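You operate a simulated robot arm through the tools that you are given. There is no shell and no other tool.

You are at the controls of a simulated robot arm. One attempt, no reset.

JOB
Set the trough stop at 15 cm with the wooden ruler.
Fine: lint roller out on to the bench, ruler in the trough with its figures facing the aisle, slid up to the end wall; leave it there.

It is judged by the outcome, as a careful person would: the job done as asked, and still so three seconds after it is handed in. It fails if anything else is knocked over, pushed out of place, dropped, spilled or broken.

ROBOT AND FRAMES
A 6-joint arm with a three-finger gripper, fixed in place. Base frame: the origin is at the foot of the arm, x ahead of it, y to its left, z up; the work surface is at about z = 0.8. Readings come in m, degrees, newtons and seconds.
Its first joint turns from -166.0 to 166.0 degrees. Payload 4.89 kg.
The TCP is the grasp point between the finger pads, 0.03 m short of the fingertips. In the tool frame z runs along the fingers and y along their closing line. The gripper opens to 0.164 m. The gripper's body begins 0.125 m behind the TCP.
Orientation is that of the tool frame in the base frame, as a unit quaternion [x, y, z, w]. With the fingers straight down and closing along the base's y, the tool's x points along the base's -x, its y along +y and its z along -z.

CONTROLS
- The arm moves only by the tool move_arm. Its argument "steps" is a list of rows, each an object (a shift or turn left out is 0, a gripper value left out holds the last) with "fingers": the finger opening in mm, from 0 to 164; "xyz": the shift along the base's x, y, z in mm, a list of three; "rotation": the turn, a rotation vector about the base's x, y, z in degrees, a list of three. In form: [{"fingers": fingers, "xyz": [dx, dy, dz], "rotation": [wx, wy, wz]}, ...]. A call has 1 to 20 rows; each row shifts and turns the commanded pose from where the row before left it. Each row takes 0.2 s and may step no farther than 0.05 m and 8.6 degrees from the row before; otherwise, or with a gripper value out of range, the whole call is refused. A pose out of reach is approached as far as the arm can. The call stops where the force on the tool passes 40 N (or 10 N more than at its start, if that is more) or the arm is blocked; 0.2 s more then pass. The fingers move at their own pace (about 0.108 m/s each) and stop on an object; they squeeze with about 27 N. The grip force told is the motor's: it shows also when the fingers shut on nothing. Time passes only in rows, and 0.2 s behind the last, so rows that do not move let the fingers close. It gives the time, the measured TCP pose, the force on the tool (base axes), the opening and the grip force at its end, in the units of the frame above (readings bear some noise), with the torque about the TCP (base axes, N m) and any sound that the robot's microphone picked up, and new pictures: "show" is both (left out), scene, wrist or none.
- Cameras (640 x 400 px; columns grow to the right, rows downward): "scene" is fixed at [0.2195, -0.5001, 1.5258]; the picture's right is [-0.78, -0.63, 0.00], its down [-0.59, 0.73, -0.34] and it looks along [0.21, -0.27, -0.94] (base axes); focal length 337 px, centre (320, 200). "wrist" rides on the gripper at [0.076, -0.002, -0.152] in the tool frame; the picture's right is [0.02, 1.00, 0.00], its down [-0.88, 0.02, -0.47] and it looks along [-0.47, 0.01, 0.88] (tool axes); focal length 247 px, centre (320, 200). There is no depth. A picture from a camera that has moved, and an enlarged one, comes with that camera's place and axes in the base frame and with its lens.
- slide_trunk(by): slides the trunk up (or, below 0, down) by that many m; the arm rides with it, the base frame stays. It gives what a move gives, with no picture.
- zoom(camera, box): a new picture of the part [left, top, right, bottom] of that camera's present view, enlarged. The clock stands still meanwhile.
- hand_in(): hands the job in; it is judged then, once.

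Nothing tells you positions but the pictures and the camera data. Unless the task says otherwise, let go and move clear before handing in.

The tools are called after "Request:" as a command line: name --argument value ..., lists and objects as JSON in quotes. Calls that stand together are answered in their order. move_arm: Moves the arm, as the interface text tells. Its arguments: {"type":"object","properties":{"steps":{"type":"array","items":{"type":"object","properties":{"fingers":{"type":"number"},"xyz":{"type":"array","items":{"type":"number"}},"rotation":{"type":"array","items":{"type":"number"}}}}},"show":{"type":"string","enum":["both","scene","wrist","none"]}},"required":["steps"]} The other tools are called the same way: slide_trunk (by) slides the trunk up or down; zoom (camera, box) takes an enlarged picture of a part of a camera's view; hand_in () hands the job in.

At the start:

```text
time_s: 0.0
eef_pos: [0.429, -0.5849, 1.1043]
orientation: [0.0, 1.0, -0.001, 0.0]
contact_force: [-0.2, 0.6, -0.2]
ft_torque: [-0.02, 0.04, 0.02]
grip_width: 0.1641
finger_force: 0.0
trunk travel left (down, up): [-0.175, 0.215]
```

scene: 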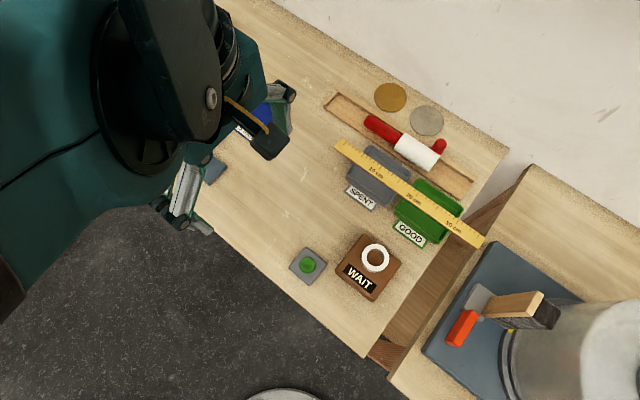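
wrist: 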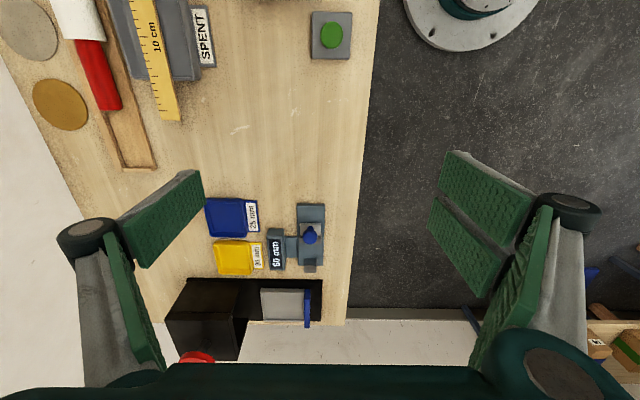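

I see a bench with a wooden trough holding a lint roller, a yellow ruler lying across two trays (SPENT, GOOD), a block labelled WAIT and a green button. I'll look closer before moving.

Request:
zoom --camera "scene" --box '[310, 70, 510, 195]'

Request:
zoom --camera "scene" --box '[310, 130, 510, 255]'

Request:
zoom --camera "wrist" --box '[0, 0, 320, 200]'

Request:
zoom --camera "wrist" --box '[150, 180, 350, 380]'

Request:
zoom --camera "scene" --box '[270, 220, 430, 320]'

```text
3.20 times, centred on (410, 132) of scene
camera zoom: at [0.2195, -0.5001, 1.5258], right [-0.78, -0.63, 0.0], down [-0.59, 0.73, -0.34], along [0.21, -0.27, -0.94], focal length 1078 px, centre (32, 416)
```

zoom: 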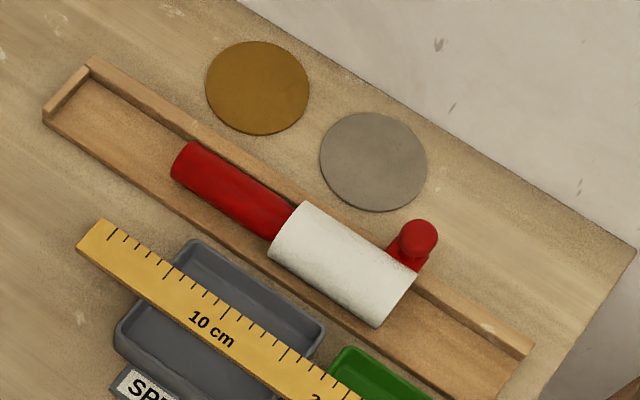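

```text
3.20 times, centred on (410, 192) of scene
camera zoom: at [0.2195, -0.5001, 1.5258], right [-0.78, -0.63, 0.0], down [-0.59, 0.73, -0.34], along [0.21, -0.27, -0.94], focal length 1078 px, centre (32, 224)
```

zoom: 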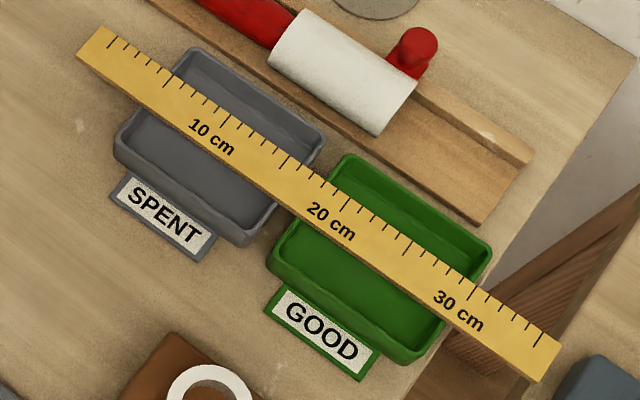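

```text
2.00 times, centred on (160, 100) of wrist
camera zoom: at [0.353, -0.586, 1.2564], right [-0.02, 1.0, 0.0], down [0.88, 0.02, 0.47], along [0.47, 0.01, -0.88], focal length 494 px, centre (640, 400)
```

zoom: 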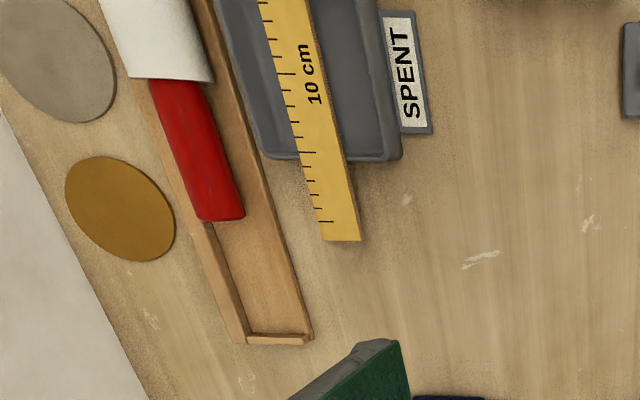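

```text
2.00 times, centred on (250, 280) of wrist
camera zoom: at [0.353, -0.586, 1.2564], right [-0.02, 1.0, 0.0], down [0.88, 0.02, 0.47], along [0.47, 0.01, -0.88], focal length 494 px, centre (460, 40)
```

zoom: 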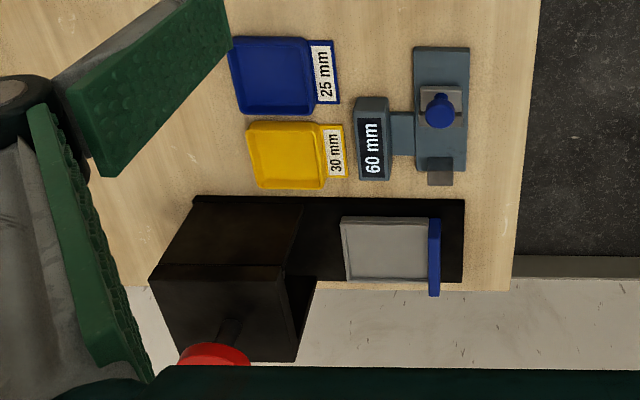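

```text
4.00 times, centred on (350, 270) of scene
camera zoom: at [0.2195, -0.5001, 1.5258], right [-0.78, -0.63, 0.0], down [-0.59, 0.73, -0.34], along [0.21, -0.27, -0.94], focal length 1347 px, centre (200, -80)
```

zoom: 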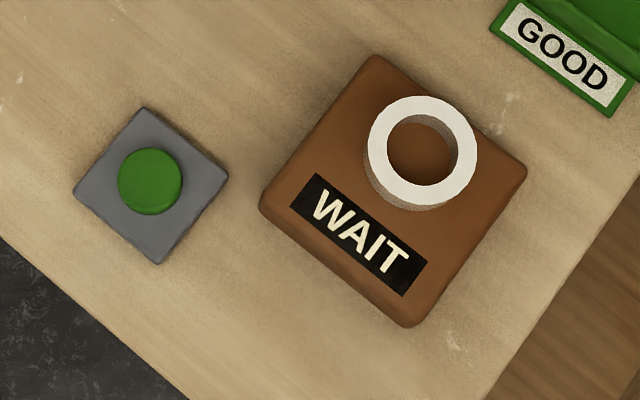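

The trough runs along x at about y=-0.93. Its end wall is near x=0.53, and a red knobbed stop sits on the wall-side rail near x=0.24. I'll turn the wrist so its camera faces the trough and look closer.

Request:
move_arm --steps '[{"xyz": [-12, -6, 0], "rotation": [0, 0, -8.18]}, {"xyz": [-12, -6, 0], "rotation": [0, 0, -8.18]}, {"xyz": [-12, -6, 0], "rotation": [0, 0, -8.18]}, {"xyz": [-12, -6, 0], "rotation": [0, 0, -8.18]}, {"xyz": [-12, -6, 0], "rotation": [0, 0, -8.18]}, {"xyz": [-12, -6, 0], "rotation": [0, 0, -8.18]}, {"xyz": [-12, -6, 0], "rotation": [0, 0, -8.18]}, {"xyz": [-12, -6, 0], "rotation": [0, 0, -8.18]}, {"xyz": [-12, -6, 0], "rotation": [0, 0, -8.18]}, {"xyz": [-12, -6, 0], "rotation": [0, 0, -8.18]}, {"xyz": [-12, -6, 0], "rotation": [0, 0, -8.2]}]'

```text
time_s: 2.4
eef_pos: [0.2967, -0.6511, 1.1041]
orientation: [0.708, 0.706, 0.0, 0.0]
contact_force: [-0.7, -0.8, -0.1]
ft_torque: [-0.01, 0.04, 0.0]
grip_width: 0.1638
finger_force: 0.1
trunk travel left (down, up): [-0.175, 0.215]
camera wrist: at [0.2961, -0.5744, 1.2563], right [1.0, 0.02, 0.0], down [0.02, -0.88, 0.47], along [0.01, -0.47, -0.88], focal length 247 px, centre (320, 200)
```

scene: 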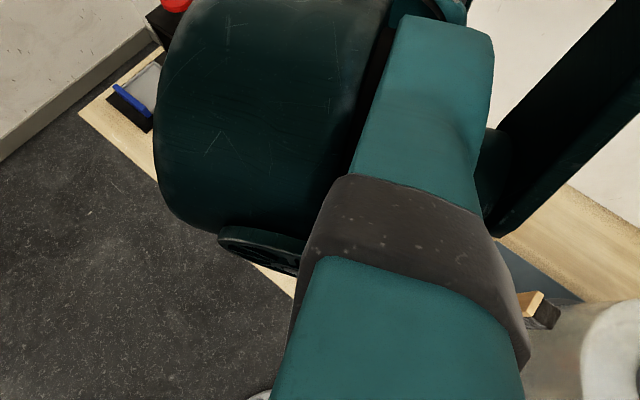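
wrist: 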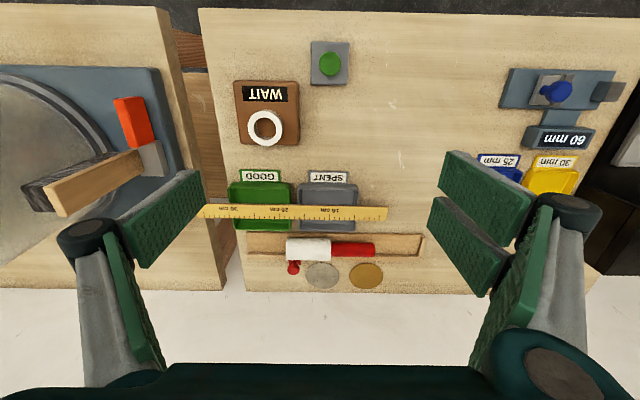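

Request:
zoom --camera "wrist" --box '[220, 170, 440, 307]'

Request:
zoom --camera "wrist" --box '[240, 220, 340, 282]'

```text
2.91 times, centred on (330, 238) of wrist
camera zoom: at [0.2961, -0.5744, 1.2563], right [1.0, 0.02, 0.0], down [0.02, -0.88, 0.47], along [0.01, -0.47, -0.88], focal length 718 px, centre (291, 88)
```

zoom: 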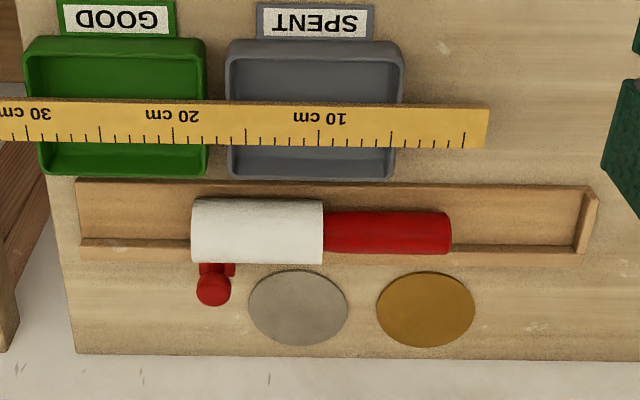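

```text
6.40 times, centred on (290, 251) of wrist
camera zoom: at [0.2961, -0.5744, 1.2563], right [1.0, 0.02, 0.0], down [0.02, -0.88, 0.47], along [0.01, -0.47, -0.88], focal length 1581 px, centre (512, -126)
```

zoom: 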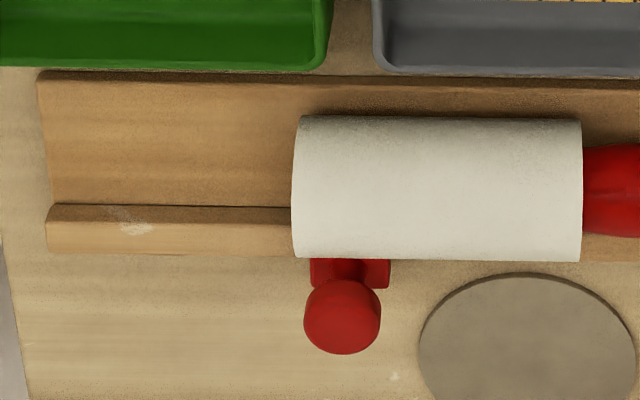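

The roller (white body x≈0.23–0.33, handle to 0.42) lies in the trough, and the stop's knob is behind the rail. The ruler's figures already read from the aisle, with zero toward the end wall. I'll drop closer to measure.

Request:
move_arm --steps '[{"xyz": [-5, -40, -25]}, {"xyz": [-5, -40, -25]}, {"xyz": [-5, -40, -25]}, {"xyz": [-5, -30, -25]}]' --show "wrist"

Request:
zoom --camera "wrist" --box '[200, 100, 420, 237]'

Request:
zoom --camera "wrist" --box '[380, 100, 540, 200]'

```text
time_s: 3.4
eef_pos: [0.2777, -0.8014, 1.0045]
orientation: [0.707, 0.707, 0.001, 0.0]
contact_force: [0.8, 0.9, 1.3]
ft_torque: [-0.17, -0.02, 0.0]
grip_width: 0.1642
finger_force: 0.0
trunk travel left (down, up): [-0.175, 0.215]
camera wrist: at [0.2765, -0.7238, 1.1563], right [1.0, 0.02, 0.0], down [0.02, -0.88, 0.47], along [0.01, -0.47, -0.88], focal length 247 px, centre (320, 200)
```

wrist: 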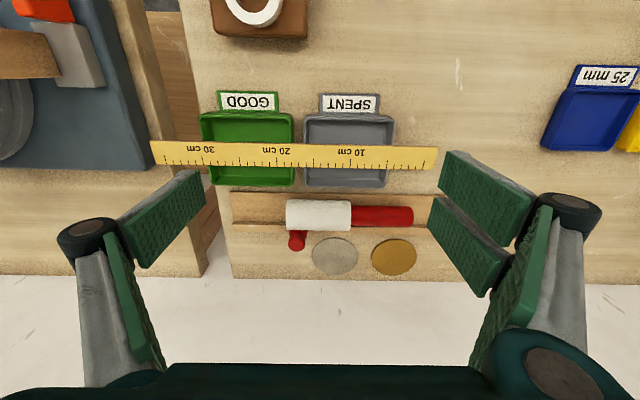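

```text
2.91 times, centred on (310, 168) of wrist
camera zoom: at [0.2765, -0.7238, 1.1563], right [1.0, 0.02, 0.0], down [0.02, -0.88, 0.47], along [0.01, -0.47, -0.88], focal length 718 px, centre (349, 292)
```

zoom: 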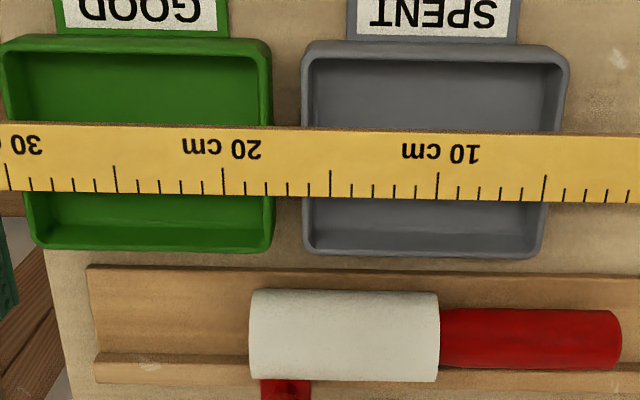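

```text
4.00 times, centred on (460, 150) of wrist
camera zoom: at [0.2765, -0.7238, 1.1563], right [1.0, 0.02, 0.0], down [0.02, -0.88, 0.47], along [0.01, -0.47, -0.88], focal length 988 px, centre (-240, 400)
```

zoom: 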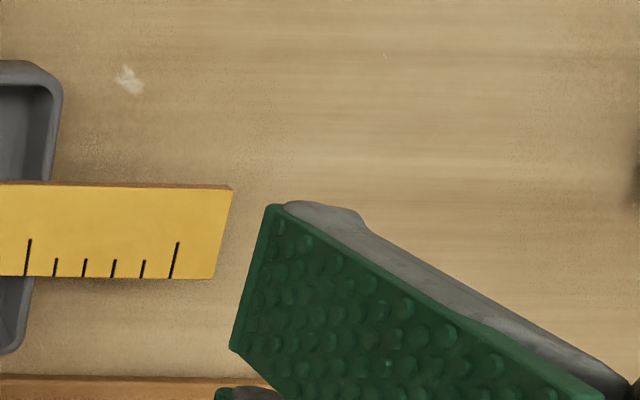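

The ruler's ticks are 1 cm apart, with major ticks every 5 cm and zero about 1.4 cm in from its end. I'll tilt to get a lower view of the trough's profile and the stop.

Request:
move_arm --steps '[{"xyz": [0, 20, -5], "rotation": [-7, 0, 0]}, {"xyz": [0, 20, -5], "rotation": [-7, 0, 0]}, {"xyz": [0, 20, -5], "rotation": [-7, 0, 0]}, {"xyz": [0, 20, -5], "rotation": [-7, 0, 0]}, {"xyz": [0, 20, -5], "rotation": [-7, 0, 0]}, {"xyz": [0, 0, 0]}]' --show "wrist"

Request:
zoom --camera "wrist" --box '[200, 130, 440, 280]'

```text
time_s: 4.8
eef_pos: [0.2771, -0.7006, 0.9794]
orientation: [0.674, 0.674, -0.213, 0.214]
contact_force: [0.2, 0.3, 0.2]
ft_torque: [-0.02, -0.05, 0.01]
grip_width: 0.1641
finger_force: 0.1
trunk travel left (down, up): [-0.175, 0.215]
camera wrist: at [0.2756, -0.5503, 1.0594], right [1.0, 0.02, -0.01], down [0.02, -0.45, 0.89], along [0.01, -0.89, -0.45], focal length 247 px, centre (320, 200)
```

wrist: 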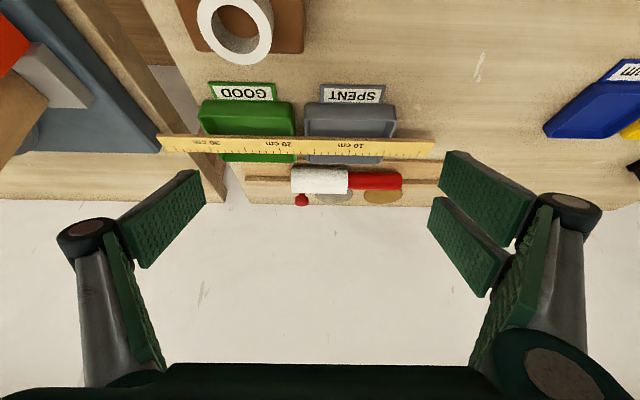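

```text
2.67 times, centred on (320, 205) of wrist
camera zoom: at [0.2756, -0.5503, 1.0594], right [1.0, 0.02, -0.01], down [0.02, -0.45, 0.89], along [0.01, -0.89, -0.45], focal length 659 px, centre (320, 187)
```

zoom: 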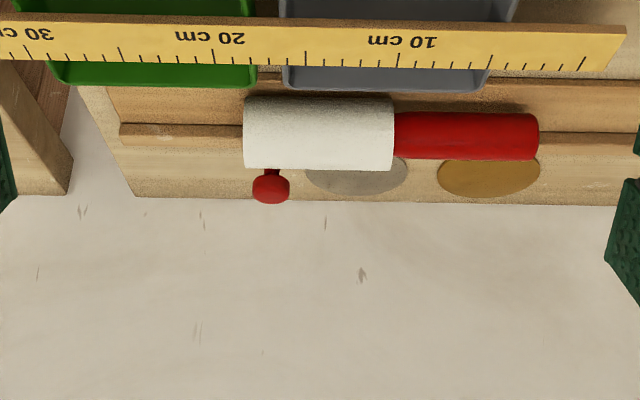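

Request:
zoom --camera "wrist" --box '[230, 155, 310, 205]'

Request:
zoom --camera "wrist" --box '[380, 140, 460, 190]'

```text
8.00 times, centred on (270, 180) of wrist
camera zoom: at [0.2756, -0.5503, 1.0594], right [1.0, 0.02, -0.01], down [0.02, -0.45, 0.89], along [0.01, -0.89, -0.45], focal length 1976 px, centre (720, 360)
```

zoom: 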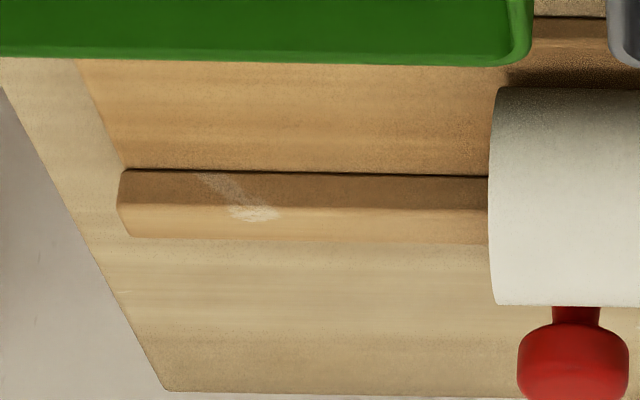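

```text
8.00 times, centred on (420, 165) of wrist
camera zoom: at [0.2756, -0.5503, 1.0594], right [1.0, 0.02, -0.01], down [0.02, -0.45, 0.89], along [0.01, -0.89, -0.45], focal length 1976 px, centre (-480, 480)
```

zoom: 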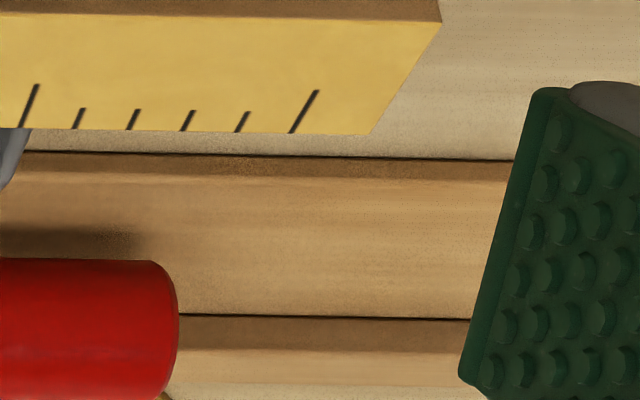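

The trough is a thin base plate that is open on the aisle side (edge near y≈-0.90), with a low rail at the wall side (y≈-0.96) and an end wall at +x. The roller is about 49 mm across at y≈-0.925. Next I'll level the tool, turn the fingers to close along y, and hover over the roller.

Request:
move_arm --steps '[{"xyz": [0, -10, 8], "rotation": [7, 0, 0], "fingers": 68}, {"xyz": [0, -10, 8], "rotation": [7, 0, 0]}, {"xyz": [0, -10, 8], "rotation": [7, 0, 0]}, {"xyz": [0, -10, 8], "rotation": [7, 0, 0]}, {"xyz": [0, -10, 8], "rotation": [7, 0, 0]}, {"xyz": [2, -16, -2], "rotation": [0, 0, 8.18]}, {"xyz": [2, -16, -2], "rotation": [0, 0, 8.18]}, {"xyz": [2, -16, -2], "rotation": [0, 0, 8.18]}, {"xyz": [2, -16, -2], "rotation": [0, 0, 8.18]}, {"xyz": [2, -16, -2], "rotation": [0, 0, 8.18]}, {"xyz": [2, -16, -2], "rotation": [0, 0, 8.18]}, {"xyz": [2, -16, -2], "rotation": [0, 0, 8.18]}, {"xyz": [2, -16, -2], "rotation": [0, 0, 8.18]}, {"xyz": [2, -16, -2], "rotation": [0, 0, 8.18]}, {"xyz": [2, -16, -2], "rotation": [0, 0, 8.18]}, {"xyz": [2, -16, -2], "rotation": [0, 0, 8.2]}, {}]'

Request:
zoom --camera "wrist" --box '[220, 100, 420, 300]'

```text
time_s: 8.4
eef_pos: [0.2984, -0.9274, 0.9986]
orientation: [-0.001, 1.0, 0.0, -0.001]
contact_force: [0.6, -1.0, -1.3]
ft_torque: [0.05, 0.0, -0.01]
grip_width: 0.0679
finger_force: 0.0
trunk travel left (down, up): [-0.175, 0.215]
camera wrist: at [0.2237, -0.9279, 1.1499], right [-0.02, 1.0, 0.0], down [0.88, 0.02, 0.47], along [0.47, 0.01, -0.88], focal length 247 px, centre (320, 200)
```

scene: 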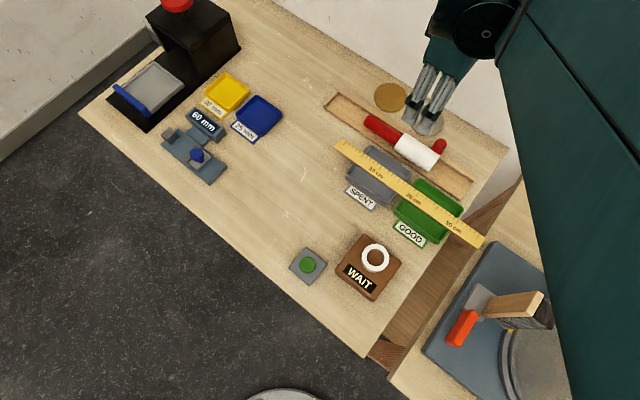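
wrist: 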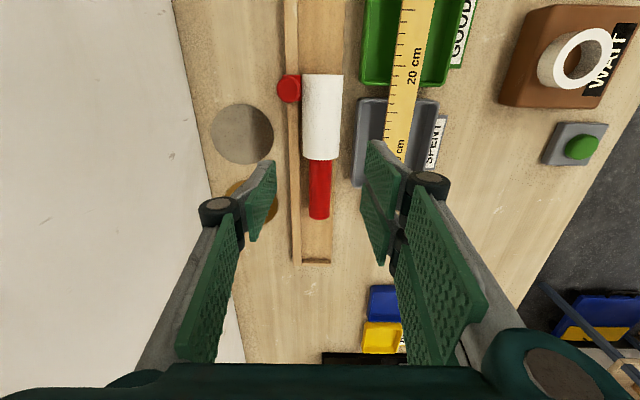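

```text
2.00 times, centred on (320, 200) of wrist
camera zoom: at [0.2237, -0.9279, 1.1499], right [-0.02, 1.0, 0.0], down [0.88, 0.02, 0.47], along [0.47, 0.01, -0.88], focal length 494 px, centre (320, 200)
```

zoom: 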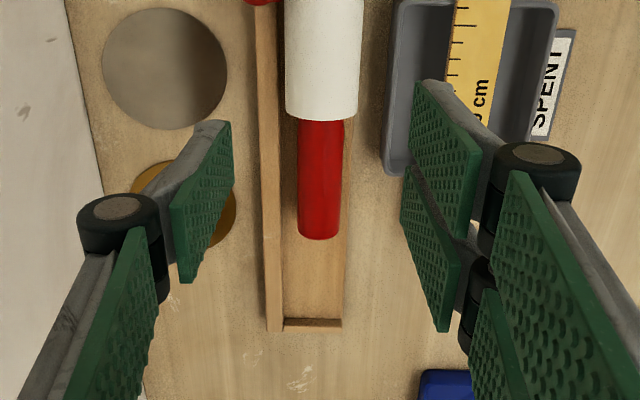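

The fingers straddle the roller; its axis is at y≈-0.924, so I'll shift 3 mm. I'll narrow the opening to 60 mm so I clear the tray edge (y≈-0.875) and the rail, then lower until the tips sit just above the rail.

Request:
move_arm --steps '[{"xyz": [0, 3, -30], "fingers": 60}, {"xyz": [0, 0, -30]}, {"xyz": [0, 0, -30]}, {"xyz": [0, 0, -30]}, {"xyz": [0, 0, -15]}, {}]'

Request:
zoom --camera "wrist" --box '[220, 100, 420, 300]'

Request:
zoom --camera "scene" --box '[350, 90, 490, 178]'

```text
time_s: 9.8
eef_pos: [0.2986, -0.9235, 0.8614]
orientation: [0.0, 1.0, -0.001, -0.001]
contact_force: [0.0, -0.7, 0.0]
ft_torque: [0.03, 0.01, -0.01]
grip_width: 0.0597
finger_force: 0.1
trunk travel left (down, up): [-0.175, 0.215]
camera wrist: at [0.2233, -0.924, 1.0135], right [-0.02, 1.0, 0.0], down [0.88, 0.02, 0.47], along [0.47, 0.01, -0.88], focal length 247 px, centre (320, 200)
```

scene: 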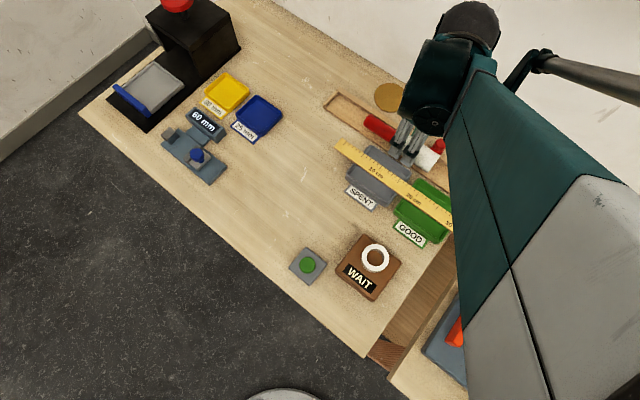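
wrist: 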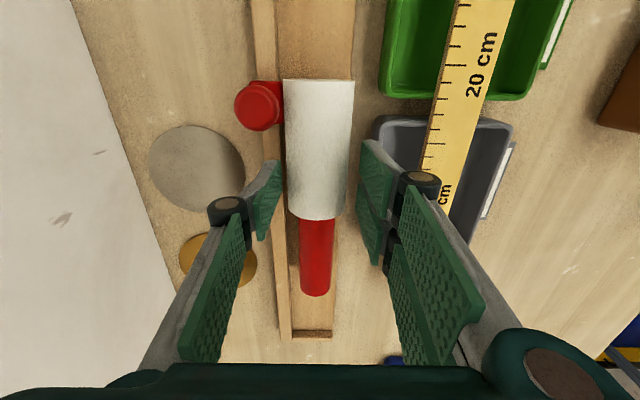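

```text
2.00 times, centred on (320, 200) of wrist
camera zoom: at [0.2233, -0.924, 1.0135], right [-0.02, 1.0, 0.0], down [0.88, 0.02, 0.47], along [0.47, 0.01, -0.88], focal length 494 px, centre (320, 200)
```

zoom: 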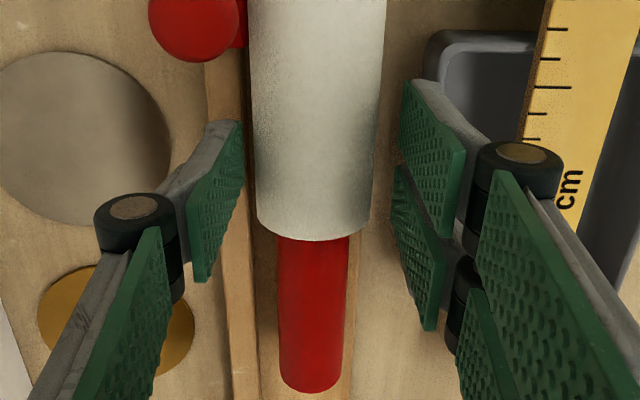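

```text
4.55 times, centred on (420, 134) of scene
camera zoom: at [0.2195, -0.5001, 1.5258], right [-0.78, -0.63, 0.0], down [-0.59, 0.73, -0.34], along [0.21, -0.27, -0.94], focal length 1531 px, centre (-134, 500)
```

zoom: 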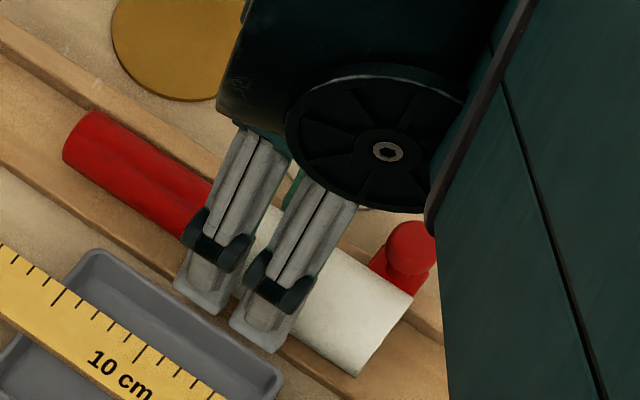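

Request:
move_arm --steps '[{"xyz": [0, -2, -7]}, {"fingers": 40}, {"fingers": 30}, {"fingers": 30}, {"fingers": 30}]' --show "wrist"

```text
time_s: 11.0
eef_pos: [0.2982, -0.9245, 0.8543]
orientation: [0.0, 1.0, -0.001, 0.0]
contact_force: [0.2, -1.3, -0.1]
ft_torque: [0.0, 0.01, -0.01]
grip_width: 0.0467
finger_force: 27.2
trunk travel left (down, up): [-0.175, 0.215]
camera wrist: at [0.2232, -0.9263, 1.0065], right [-0.02, 1.0, 0.0], down [0.88, 0.02, 0.47], along [0.47, 0.01, -0.88], focal length 247 px, centre (320, 200)
```

wrist: 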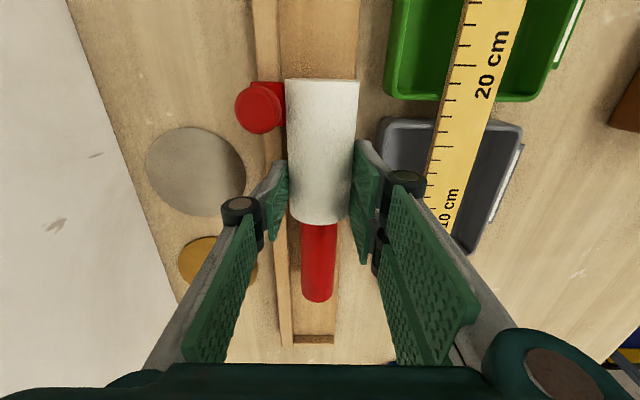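

The roller is gripped at 47 mm. I'll lift it slowly and check.

Request:
move_arm --steps '[{"xyz": [0, 0, 8]}, {"xyz": [0, 0, 12]}, {"xyz": [0, 0, 20]}, {}]' --show "both"

```text
time_s: 12.0
eef_pos: [0.2985, -0.9266, 0.8948]
orientation: [0.0, 1.0, 0.001, 0.001]
contact_force: [-0.7, 0.0, -1.1]
ft_torque: [0.0, 0.0, 0.0]
grip_width: 0.0465
finger_force: 27.1
trunk travel left (down, up): [-0.175, 0.215]
camera wrist: at [0.223, -0.9273, 1.0471], right [-0.02, 1.0, 0.0], down [0.88, 0.02, 0.47], along [0.47, 0.01, -0.88], focal length 247 px, centre (320, 200)
```

scene: 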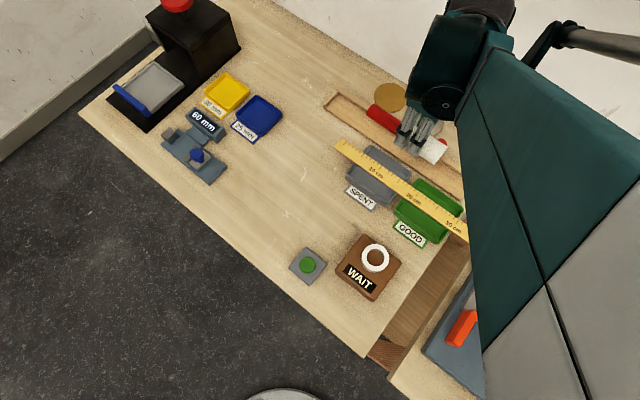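
wrist: 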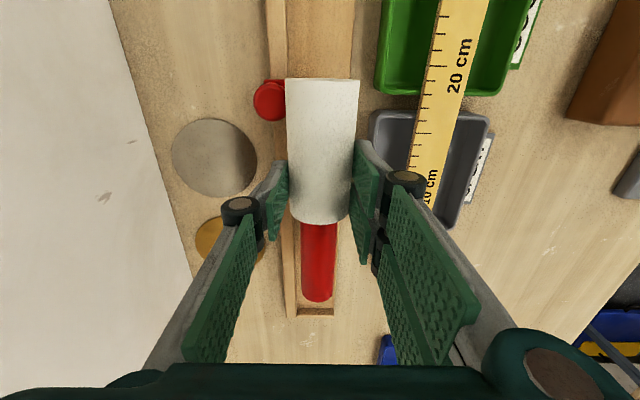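

The lift is clean. I'll carry it up and over to clear bench at about (0.45, -0.67).

Request:
move_arm --steps '[{"xyz": [0, 0, 30]}, {"xyz": [0, 0, 35]}, {"xyz": [15, 25, 0]}, {"xyz": [20, 35, 0]}, {"xyz": [25, 40, 0]}, {"xyz": [25, 40, 0]}, {"xyz": [25, 40, 0]}, {"xyz": [22, 40, 0]}, {"xyz": [15, 25, 0]}, {"xyz": [5, 10, 0]}, {"xyz": [0, 0, -30]}, {"xyz": [0, 0, -30]}, {"xyz": [0, 0, -30]}, {}]'

```text
time_s: 15.0
eef_pos: [0.4509, -0.6712, 0.8725]
orientation: [0.001, 1.0, 0.001, 0.0]
contact_force: [0.0, -0.1, -2.1]
ft_torque: [0.01, 0.06, -0.03]
grip_width: 0.0468
finger_force: 26.8
trunk travel left (down, up): [-0.175, 0.215]
camera wrist: at [0.3762, -0.6717, 1.0241], right [-0.02, 1.0, 0.0], down [0.88, 0.02, 0.47], along [0.47, 0.01, -0.88], focal length 247 px, centre (320, 200)
```

scene: 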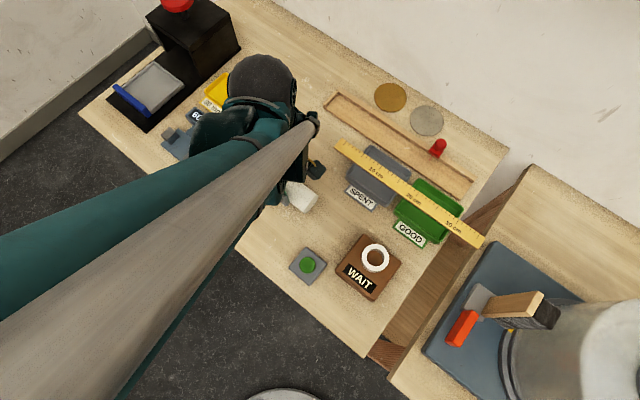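
wrist: 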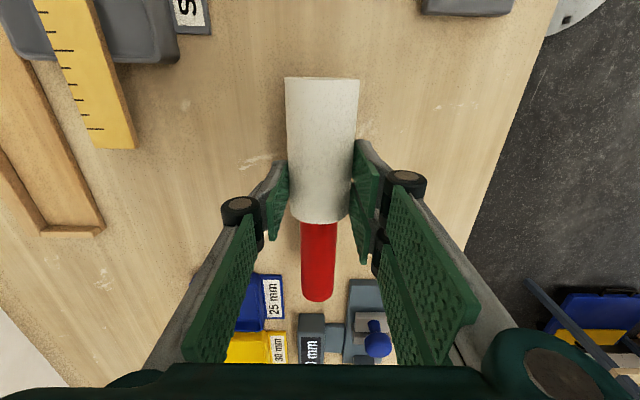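

Request:
move_arm --steps '[{"xyz": [0, 0, -15]}, {"xyz": [0, 0, -4]}, {"xyz": [0, 0, -3]}, {"xyz": [0, 0, -2]}, {}]' --show "none"

```text
time_s: 16.2
eef_pos: [0.4505, -0.6711, 0.8468]
orientation: [0.0, 1.0, 0.0, 0.001]
contact_force: [0.4, -0.2, -0.9]
ft_torque: [0.01, 0.04, 0.0]
grip_width: 0.0466
finger_force: 27.0
trunk travel left (down, up): [-0.175, 0.215]
```

Request:
move_arm --steps '[{"xyz": [0, 0, -1.5]}, {}, {}]' --show "none"

Request:
move_arm --steps '[{"xyz": [0, 0, -1.5]}, {}, {}]' --show "none"

```text
time_s: 17.0
eef_pos: [0.4505, -0.6711, 0.8448]
orientation: [0.0, 1.0, 0.0, 0.0]
contact_force: [-0.5, 1.3, 12.5]
ft_torque: [0.06, -0.09, -0.04]
grip_width: 0.0466
finger_force: 26.6
trunk travel left (down, up): [-0.175, 0.215]
```

```text
time_s: 17.8
eef_pos: [0.4505, -0.6709, 0.844]
orientation: [0.0, 1.0, 0.0, 0.0]
contact_force: [0.4, 3.3, 9.6]
ft_torque: [0.13, -0.16, 0.05]
grip_width: 0.0465
finger_force: 26.6
trunk travel left (down, up): [-0.175, 0.215]
```

The roller has touched the bench. I'll ease the fingers open gently.

Request:
move_arm --steps '[{"xyz": [0, 0, 1], "fingers": 46}, {"fingers": 47}, {"fingers": 48}, {"fingers": 50}, {"fingers": 53}, {"fingers": 57}, {"fingers": 62}, {"fingers": 70}, {}]' --show "wrist"

```text
time_s: 19.8
eef_pos: [0.4494, -0.6706, 0.8447]
orientation: [0.001, 1.0, 0.0, 0.0]
contact_force: [0.1, 0.2, 0.0]
ft_torque: [0.01, 0.02, -0.01]
grip_width: 0.0698
finger_force: 0.0
trunk travel left (down, up): [-0.175, 0.215]
camera wrist: at [0.3752, -0.6719, 0.9964], right [-0.02, 1.0, 0.0], down [0.88, 0.02, 0.47], along [0.47, 0.01, -0.88], focal length 247 px, centre (320, 200)
```

wrist: 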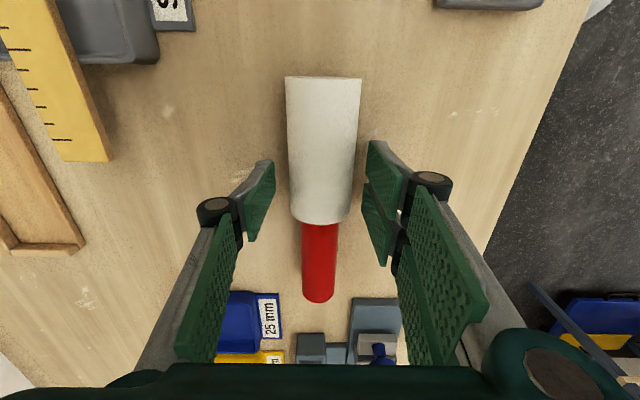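

The roller rests still. I'll rise and turn the camera toward the trough to study the stop.

Request:
move_arm --steps '[{"xyz": [0, 0, 15]}, {"xyz": [0, 0, 40]}, {"xyz": [0, 0, 50]}, {"xyz": [0, 0, 50]}, {"xyz": [-15, -10, 0], "rotation": [0, 0, -8.18], "fingers": 164}, {"xyz": [-15, -10, -4], "rotation": [0, 0, -8.18]}, {"xyz": [-15, -10, -4], "rotation": [0, 0, -8.18]}, {"xyz": [-15, -10, -4], "rotation": [0, 0, -8.18]}, {"xyz": [-15, -10, -4], "rotation": [0, 0, -8.18]}, {"xyz": [-15, -10, -4], "rotation": [0, 0, -8.18]}, {"xyz": [-15, -10, -4], "rotation": [0, 0, -8.18]}, {"xyz": [-15, -10, -4], "rotation": [0, 0, -8.18]}, {"xyz": [-15, -10, -4], "rotation": [0, 0, -8.18]}, {"xyz": [-15, -10, -4], "rotation": [0, 0, -8.18]}, {"xyz": [-15, -10, -4], "rotation": [0, 0, -8.2]}, {"xyz": [0, -20, 0]}, {}]'

Request:
zoom --camera "wrist" --box '[190, 150, 430, 270]'

Request:
zoom --camera "scene" --box '[400, 110, 500, 210]'

```text
time_s: 23.4
eef_pos: [0.2857, -0.8014, 0.9601]
orientation: [0.708, 0.706, -0.001, 0.0]
contact_force: [0.8, -0.1, 0.0]
ft_torque: [0.01, -0.01, 0.04]
grip_width: 0.1642
finger_force: 0.2
trunk travel left (down, up): [-0.175, 0.215]
camera wrist: at [0.2856, -0.7245, 1.1113], right [1.0, 0.02, 0.0], down [0.02, -0.88, 0.47], along [0.01, -0.47, -0.88], focal length 247 px, centre (320, 200)
```

scene: 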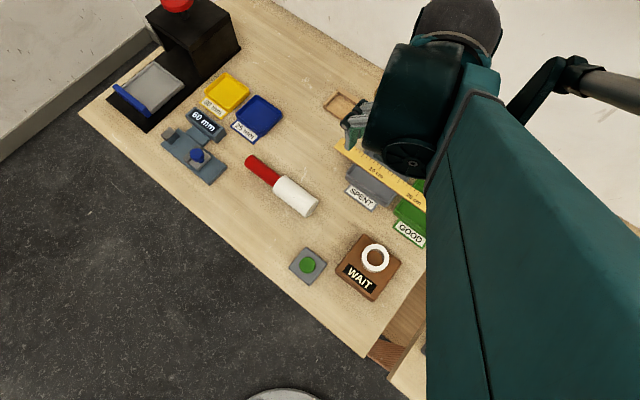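
wrist: 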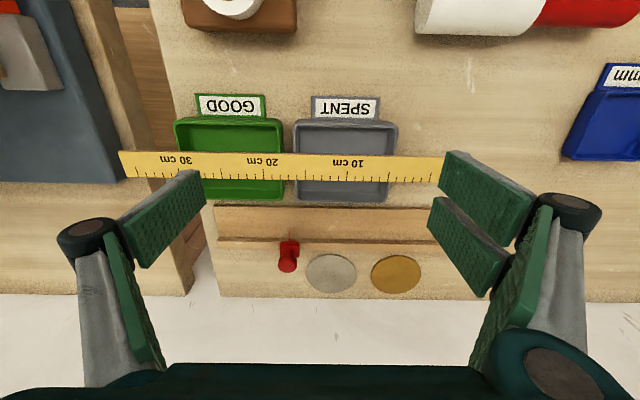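

```text
2.67 times, centred on (310, 210) of wrist
camera zoom: at [0.2856, -0.7245, 1.1113], right [1.0, 0.02, 0.0], down [0.02, -0.88, 0.47], along [0.01, -0.47, -0.88], focal length 659 px, centre (347, 173)
```

zoom: 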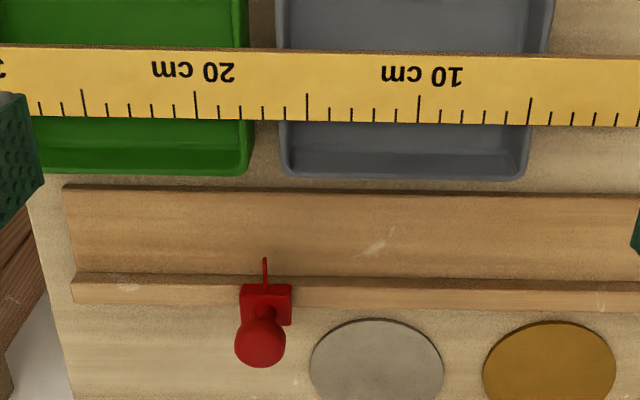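

```text
4.00 times, centred on (450, 160) of scene
camera zoom: at [0.2195, -0.5001, 1.5258], right [-0.78, -0.63, 0.0], down [-0.59, 0.73, -0.34], along [0.21, -0.27, -0.94], focal length 1347 px, centre (-200, 360)
```

zoom: 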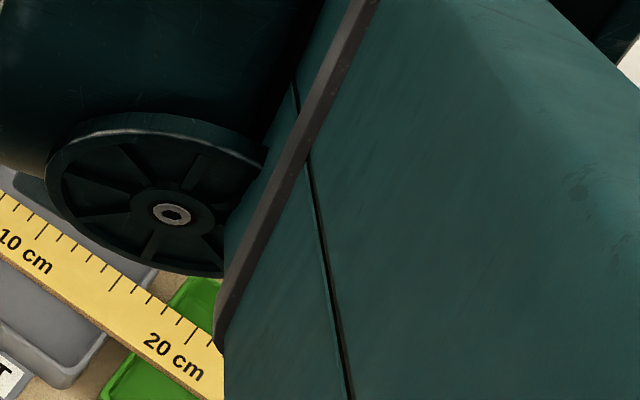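

With the roller out, I can see the stop: a red carriage on the rail at x≈0.2455, a round knob on top (≈(0.245,-0.970,0.847)), and a thin pointer reaching about 22 mm over the trough. I'll take a lower look to get the pointer's height.

Request:
move_arm --steps '[{"xyz": [-6, -13, -7], "rotation": [-7.5, 0, 0]}, {"xyz": [-6, -13, -7], "rotation": [-7.5, 0, 0]}, {"xyz": [-6, -13, -7], "rotation": [-7.5, 0, 0]}, {"xyz": [-6, -13, -7], "rotation": [-7.5, 0, 0]}, {"xyz": [-6, -13, -6], "rotation": [-7.5, 0, 0]}, {"xyz": [-6, -13, -6], "rotation": [-7.5, 0, 0]}, {}]' --show "wrist"

Request:
zoom --camera "wrist" --box '[260, 100, 380, 220]'

```text
time_s: 25.0
eef_pos: [0.2494, -0.8792, 0.9183]
orientation: [0.653, 0.653, -0.271, 0.271]
contact_force: [0.0, 0.3, 0.2]
ft_torque: [0.04, 0.01, 0.02]
grip_width: 0.164
finger_force: 0.2
trunk travel left (down, up): [-0.175, 0.215]
camera wrist: at [0.2492, -0.717, 0.9722], right [1.0, 0.02, -0.02], down [0.02, -0.29, 0.96], along [0.01, -0.96, -0.29], focal length 247 px, centre (320, 200)
```

wrist: 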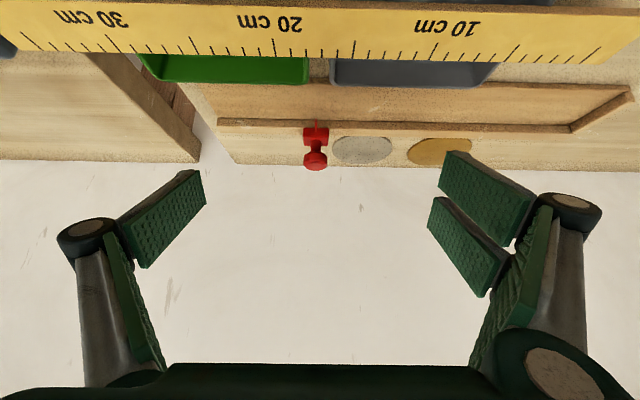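

```text
3.33 times, centred on (320, 160) of wrist
camera zoom: at [0.2492, -0.717, 0.9722], right [1.0, 0.02, -0.02], down [0.02, -0.29, 0.96], along [0.01, -0.96, -0.29], focal length 823 px, centre (320, 333)
```

zoom: 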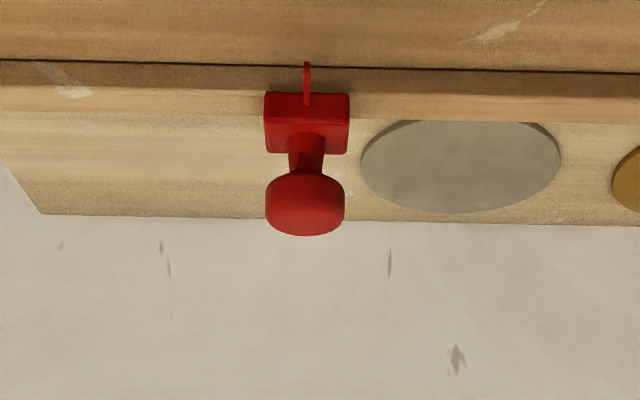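

The pointer is level with the rail top (z≈0.82) and ends near y≈-0.933. The ruler will therefore pass beneath it with its ticks under the pointer. Next I'll level the tool, turn back and hover over the ruler at x≈0.20 (over the GOOD tray), so the final placement stays in reach.

Request:
move_arm --steps '[{"xyz": [0, 8, 12], "rotation": [7.5, 0, 0], "fingers": 100}, {"xyz": [0, 8, 12], "rotation": [7.5, 0, 0]}, {"xyz": [0, 8, 12], "rotation": [7.5, 0, 0]}, {"xyz": [0, 8, 12], "rotation": [7.5, 0, 0]}, {"xyz": [0, 8, 12], "rotation": [7.5, 0, 0]}, {"xyz": [0, 8, 12], "rotation": [7.5, 0, 0], "fingers": 48}, {"xyz": [-4.5, 0, -3], "rotation": [0, 0, 8.18]}, {"xyz": [-4.5, 0, -3], "rotation": [0, 0, 8.18]}, {"xyz": [-4.5, 0, -3], "rotation": [0, 0, 8.18]}, {"xyz": [-4.5, 0, -3], "rotation": [0, 0, 8.18]}, {"xyz": [-4.5, 0, -3], "rotation": [0, 0, 8.18]}, {"xyz": [-4.5, 0, -3], "rotation": [0, 0, 8.18]}, {"xyz": [-4.5, 0, -3], "rotation": [0, 0, 8.18]}, {"xyz": [-4.5, 0, -3], "rotation": [0, 0, 8.18]}, {"xyz": [-4.5, 0, -3], "rotation": [0, 0, 8.18]}, {"xyz": [-4.5, 0, -3], "rotation": [0, 0, 8.18]}, {"xyz": [-4.5, 0, -3], "rotation": [0, 0, 8.2]}, {}]'

Request:
zoom --camera "wrist" --box '[220, 60, 420, 260]'

```text
time_s: 28.8
eef_pos: [0.1994, -0.8313, 0.9599]
orientation: [-0.001, 1.0, 0.0, 0.0]
contact_force: [0.0, 0.0, 0.2]
ft_torque: [0.0, 0.02, -0.01]
grip_width: 0.0482
finger_force: 0.1
trunk travel left (down, up): [-0.175, 0.215]
camera wrist: at [0.1241, -0.832, 1.1107], right [-0.02, 1.0, 0.0], down [0.88, 0.02, 0.47], along [0.47, 0.01, -0.88], focal length 247 px, centre (320, 200)
```

scene: 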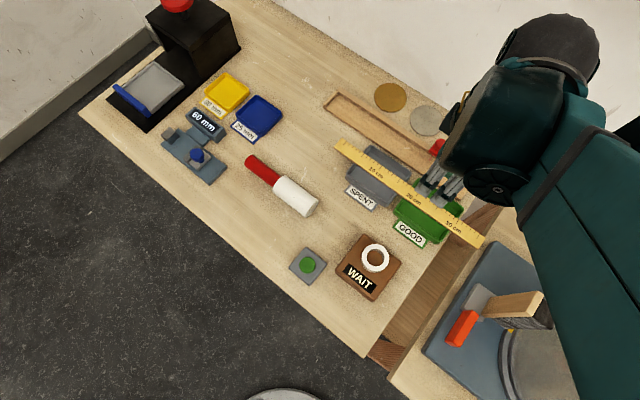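
wrist: 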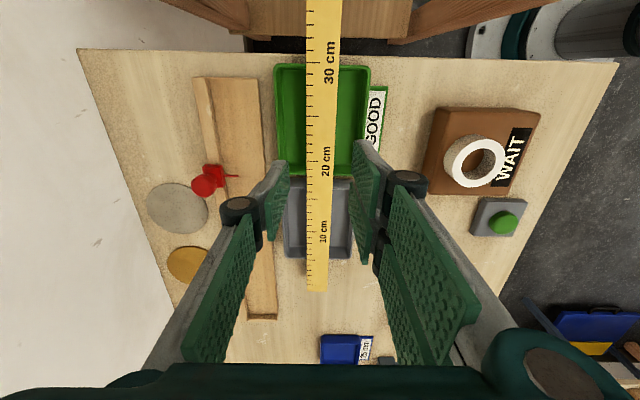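

```text
2.00 times, centred on (320, 160) of wrist
camera zoom: at [0.1241, -0.832, 1.1107], right [-0.02, 1.0, 0.0], down [0.88, 0.02, 0.47], along [0.47, 0.01, -0.88], focal length 494 px, centre (320, 280)
```

zoom: 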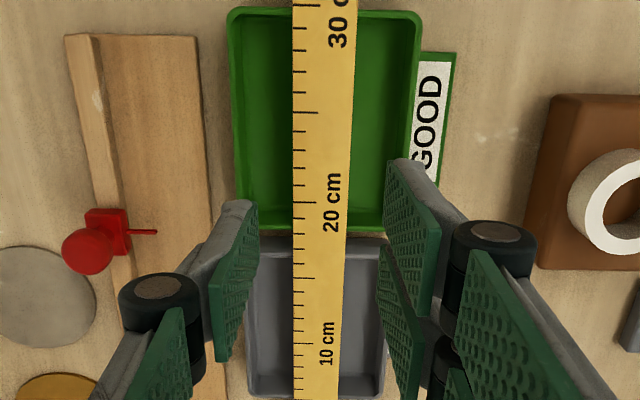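

Request:
move_arm --steps '[{"xyz": [0, 2, -30]}, {"xyz": [0, 0, -30]}, {"xyz": [0, 0, -20]}, {"xyz": [0, 0, -8]}, {}]'

Request:
zoom --camera "wrist" --box '[240, 100, 400, 260]'

Request:
zoom --camera "scene" --box '[390, 140, 490, 240]'

```text
time_s: 30.0
eef_pos: [0.2009, -0.8282, 0.87]
orientation: [0.0, 1.0, 0.0, 0.0]
contact_force: [-0.1, -1.0, -0.2]
ft_torque: [0.01, 0.0, 0.0]
grip_width: 0.0478
finger_force: 0.0
trunk travel left (down, up): [-0.175, 0.215]
camera wrist: at [0.1249, -0.8302, 1.0222], right [-0.02, 1.0, 0.0], down [0.88, 0.02, 0.47], along [0.47, 0.01, -0.88], focal length 247 px, centre (320, 200)
```

scene: 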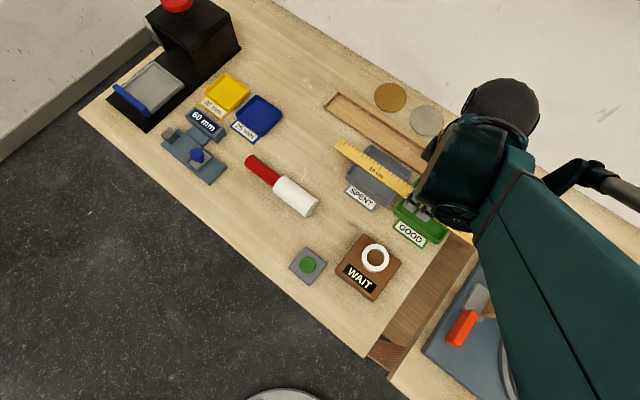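
wrist: 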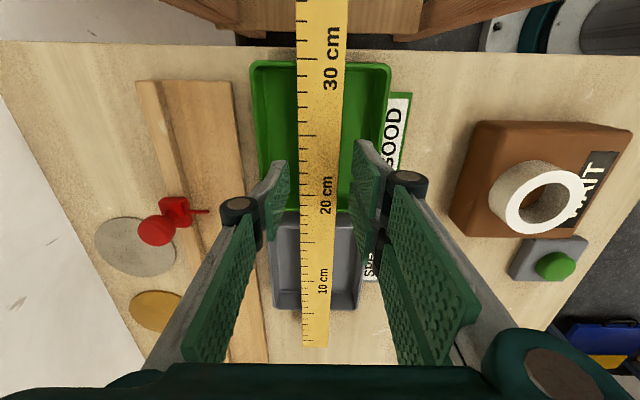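

```text
2.50 times, centred on (320, 180) of wrist
camera zoom: at [0.1249, -0.8302, 1.0222], right [-0.02, 1.0, 0.0], down [0.88, 0.02, 0.47], along [0.47, 0.01, -0.88], focal length 617 px, centre (320, 250)
```

zoom: 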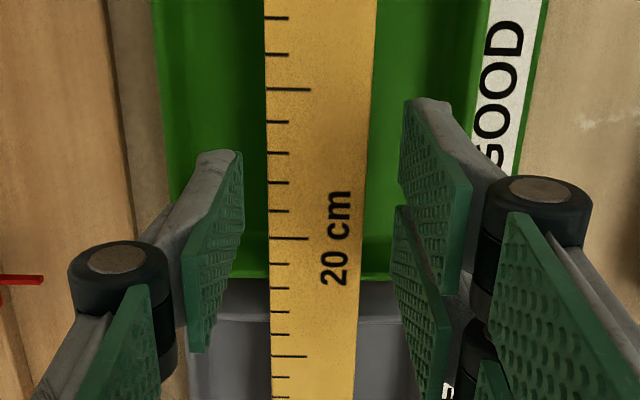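

```text
4.00 times, centred on (440, 190) of scene
camera zoom: at [0.2195, -0.5001, 1.5258], right [-0.78, -0.63, 0.0], down [-0.59, 0.73, -0.34], along [0.21, -0.27, -0.94], focal length 1347 px, centre (-160, 240)
```

zoom: 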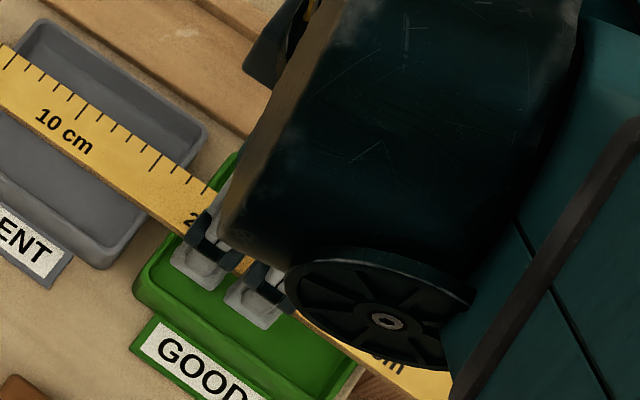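

The fingers straddle the ruler evenly. I'll lower the last 10 mm and close.

Request:
move_arm --steps '[{"xyz": [0, 0, -10]}, {"fingers": 40}, {"fingers": 20}, {"fingers": 15}, {"fingers": 15}]' --show "wrist"

```text
time_s: 31.2
eef_pos: [0.2006, -0.8289, 0.8603]
orientation: [0.0, 1.0, 0.0, 0.0]
contact_force: [-0.6, 0.0, -0.2]
ft_torque: [-0.02, 0.03, 0.05]
grip_width: 0.0312
finger_force: 27.3
trunk travel left (down, up): [-0.175, 0.215]
camera wrist: at [0.1246, -0.8306, 1.0122], right [-0.02, 1.0, 0.0], down [0.88, 0.02, 0.47], along [0.47, 0.01, -0.88], focal length 247 px, centre (320, 200)
```

wrist: 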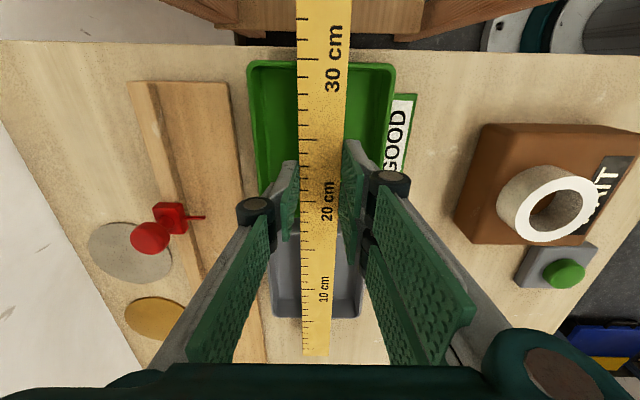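

The ruler is gripped at 31 mm. I'll lift it slowly.

Request:
move_arm --steps '[{"xyz": [0, 0, 5]}, {"xyz": [0, 0, 10]}, {"xyz": [0, 0, 20]}, {"xyz": [0, 0, 30]}, {}]'

Request:
zoom --camera "scene" --box '[310, 90, 510, 250]'

```text
time_s: 32.4
eef_pos: [0.1987, -0.8299, 0.926]
orientation: [0.0, 1.0, 0.0, 0.001]
contact_force: [0.3, 0.9, 0.3]
ft_torque: [-0.04, 0.01, -0.01]
grip_width: 0.0311
finger_force: 26.5
trunk travel left (down, up): [-0.175, 0.215]
camera wrist: at [0.1245, -0.8308, 1.0776], right [-0.02, 1.0, 0.0], down [0.88, 0.02, 0.47], along [0.47, 0.01, -0.88], focal length 247 px, centre (320, 200)
```

scene: 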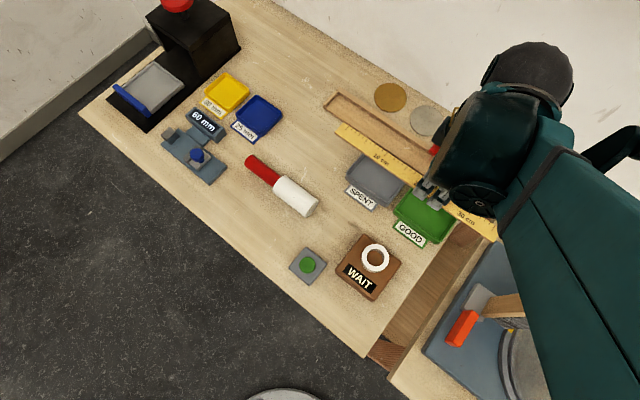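
wrist: 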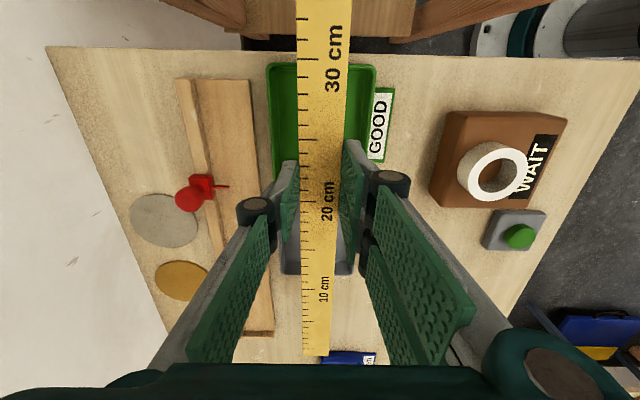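

```text
2.50 times, centred on (410, 170) of scene
camera zoom: at [0.2195, -0.5001, 1.5258], right [-0.78, -0.63, 0.0], down [-0.59, 0.73, -0.34], along [0.21, -0.27, -0.94], focal length 842 px, centre (95, 275)
```

zoom: 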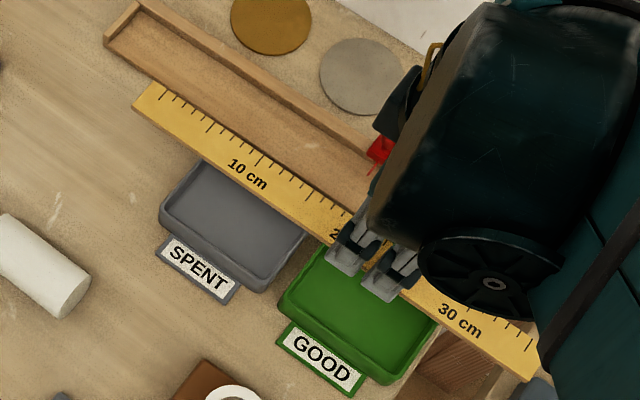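

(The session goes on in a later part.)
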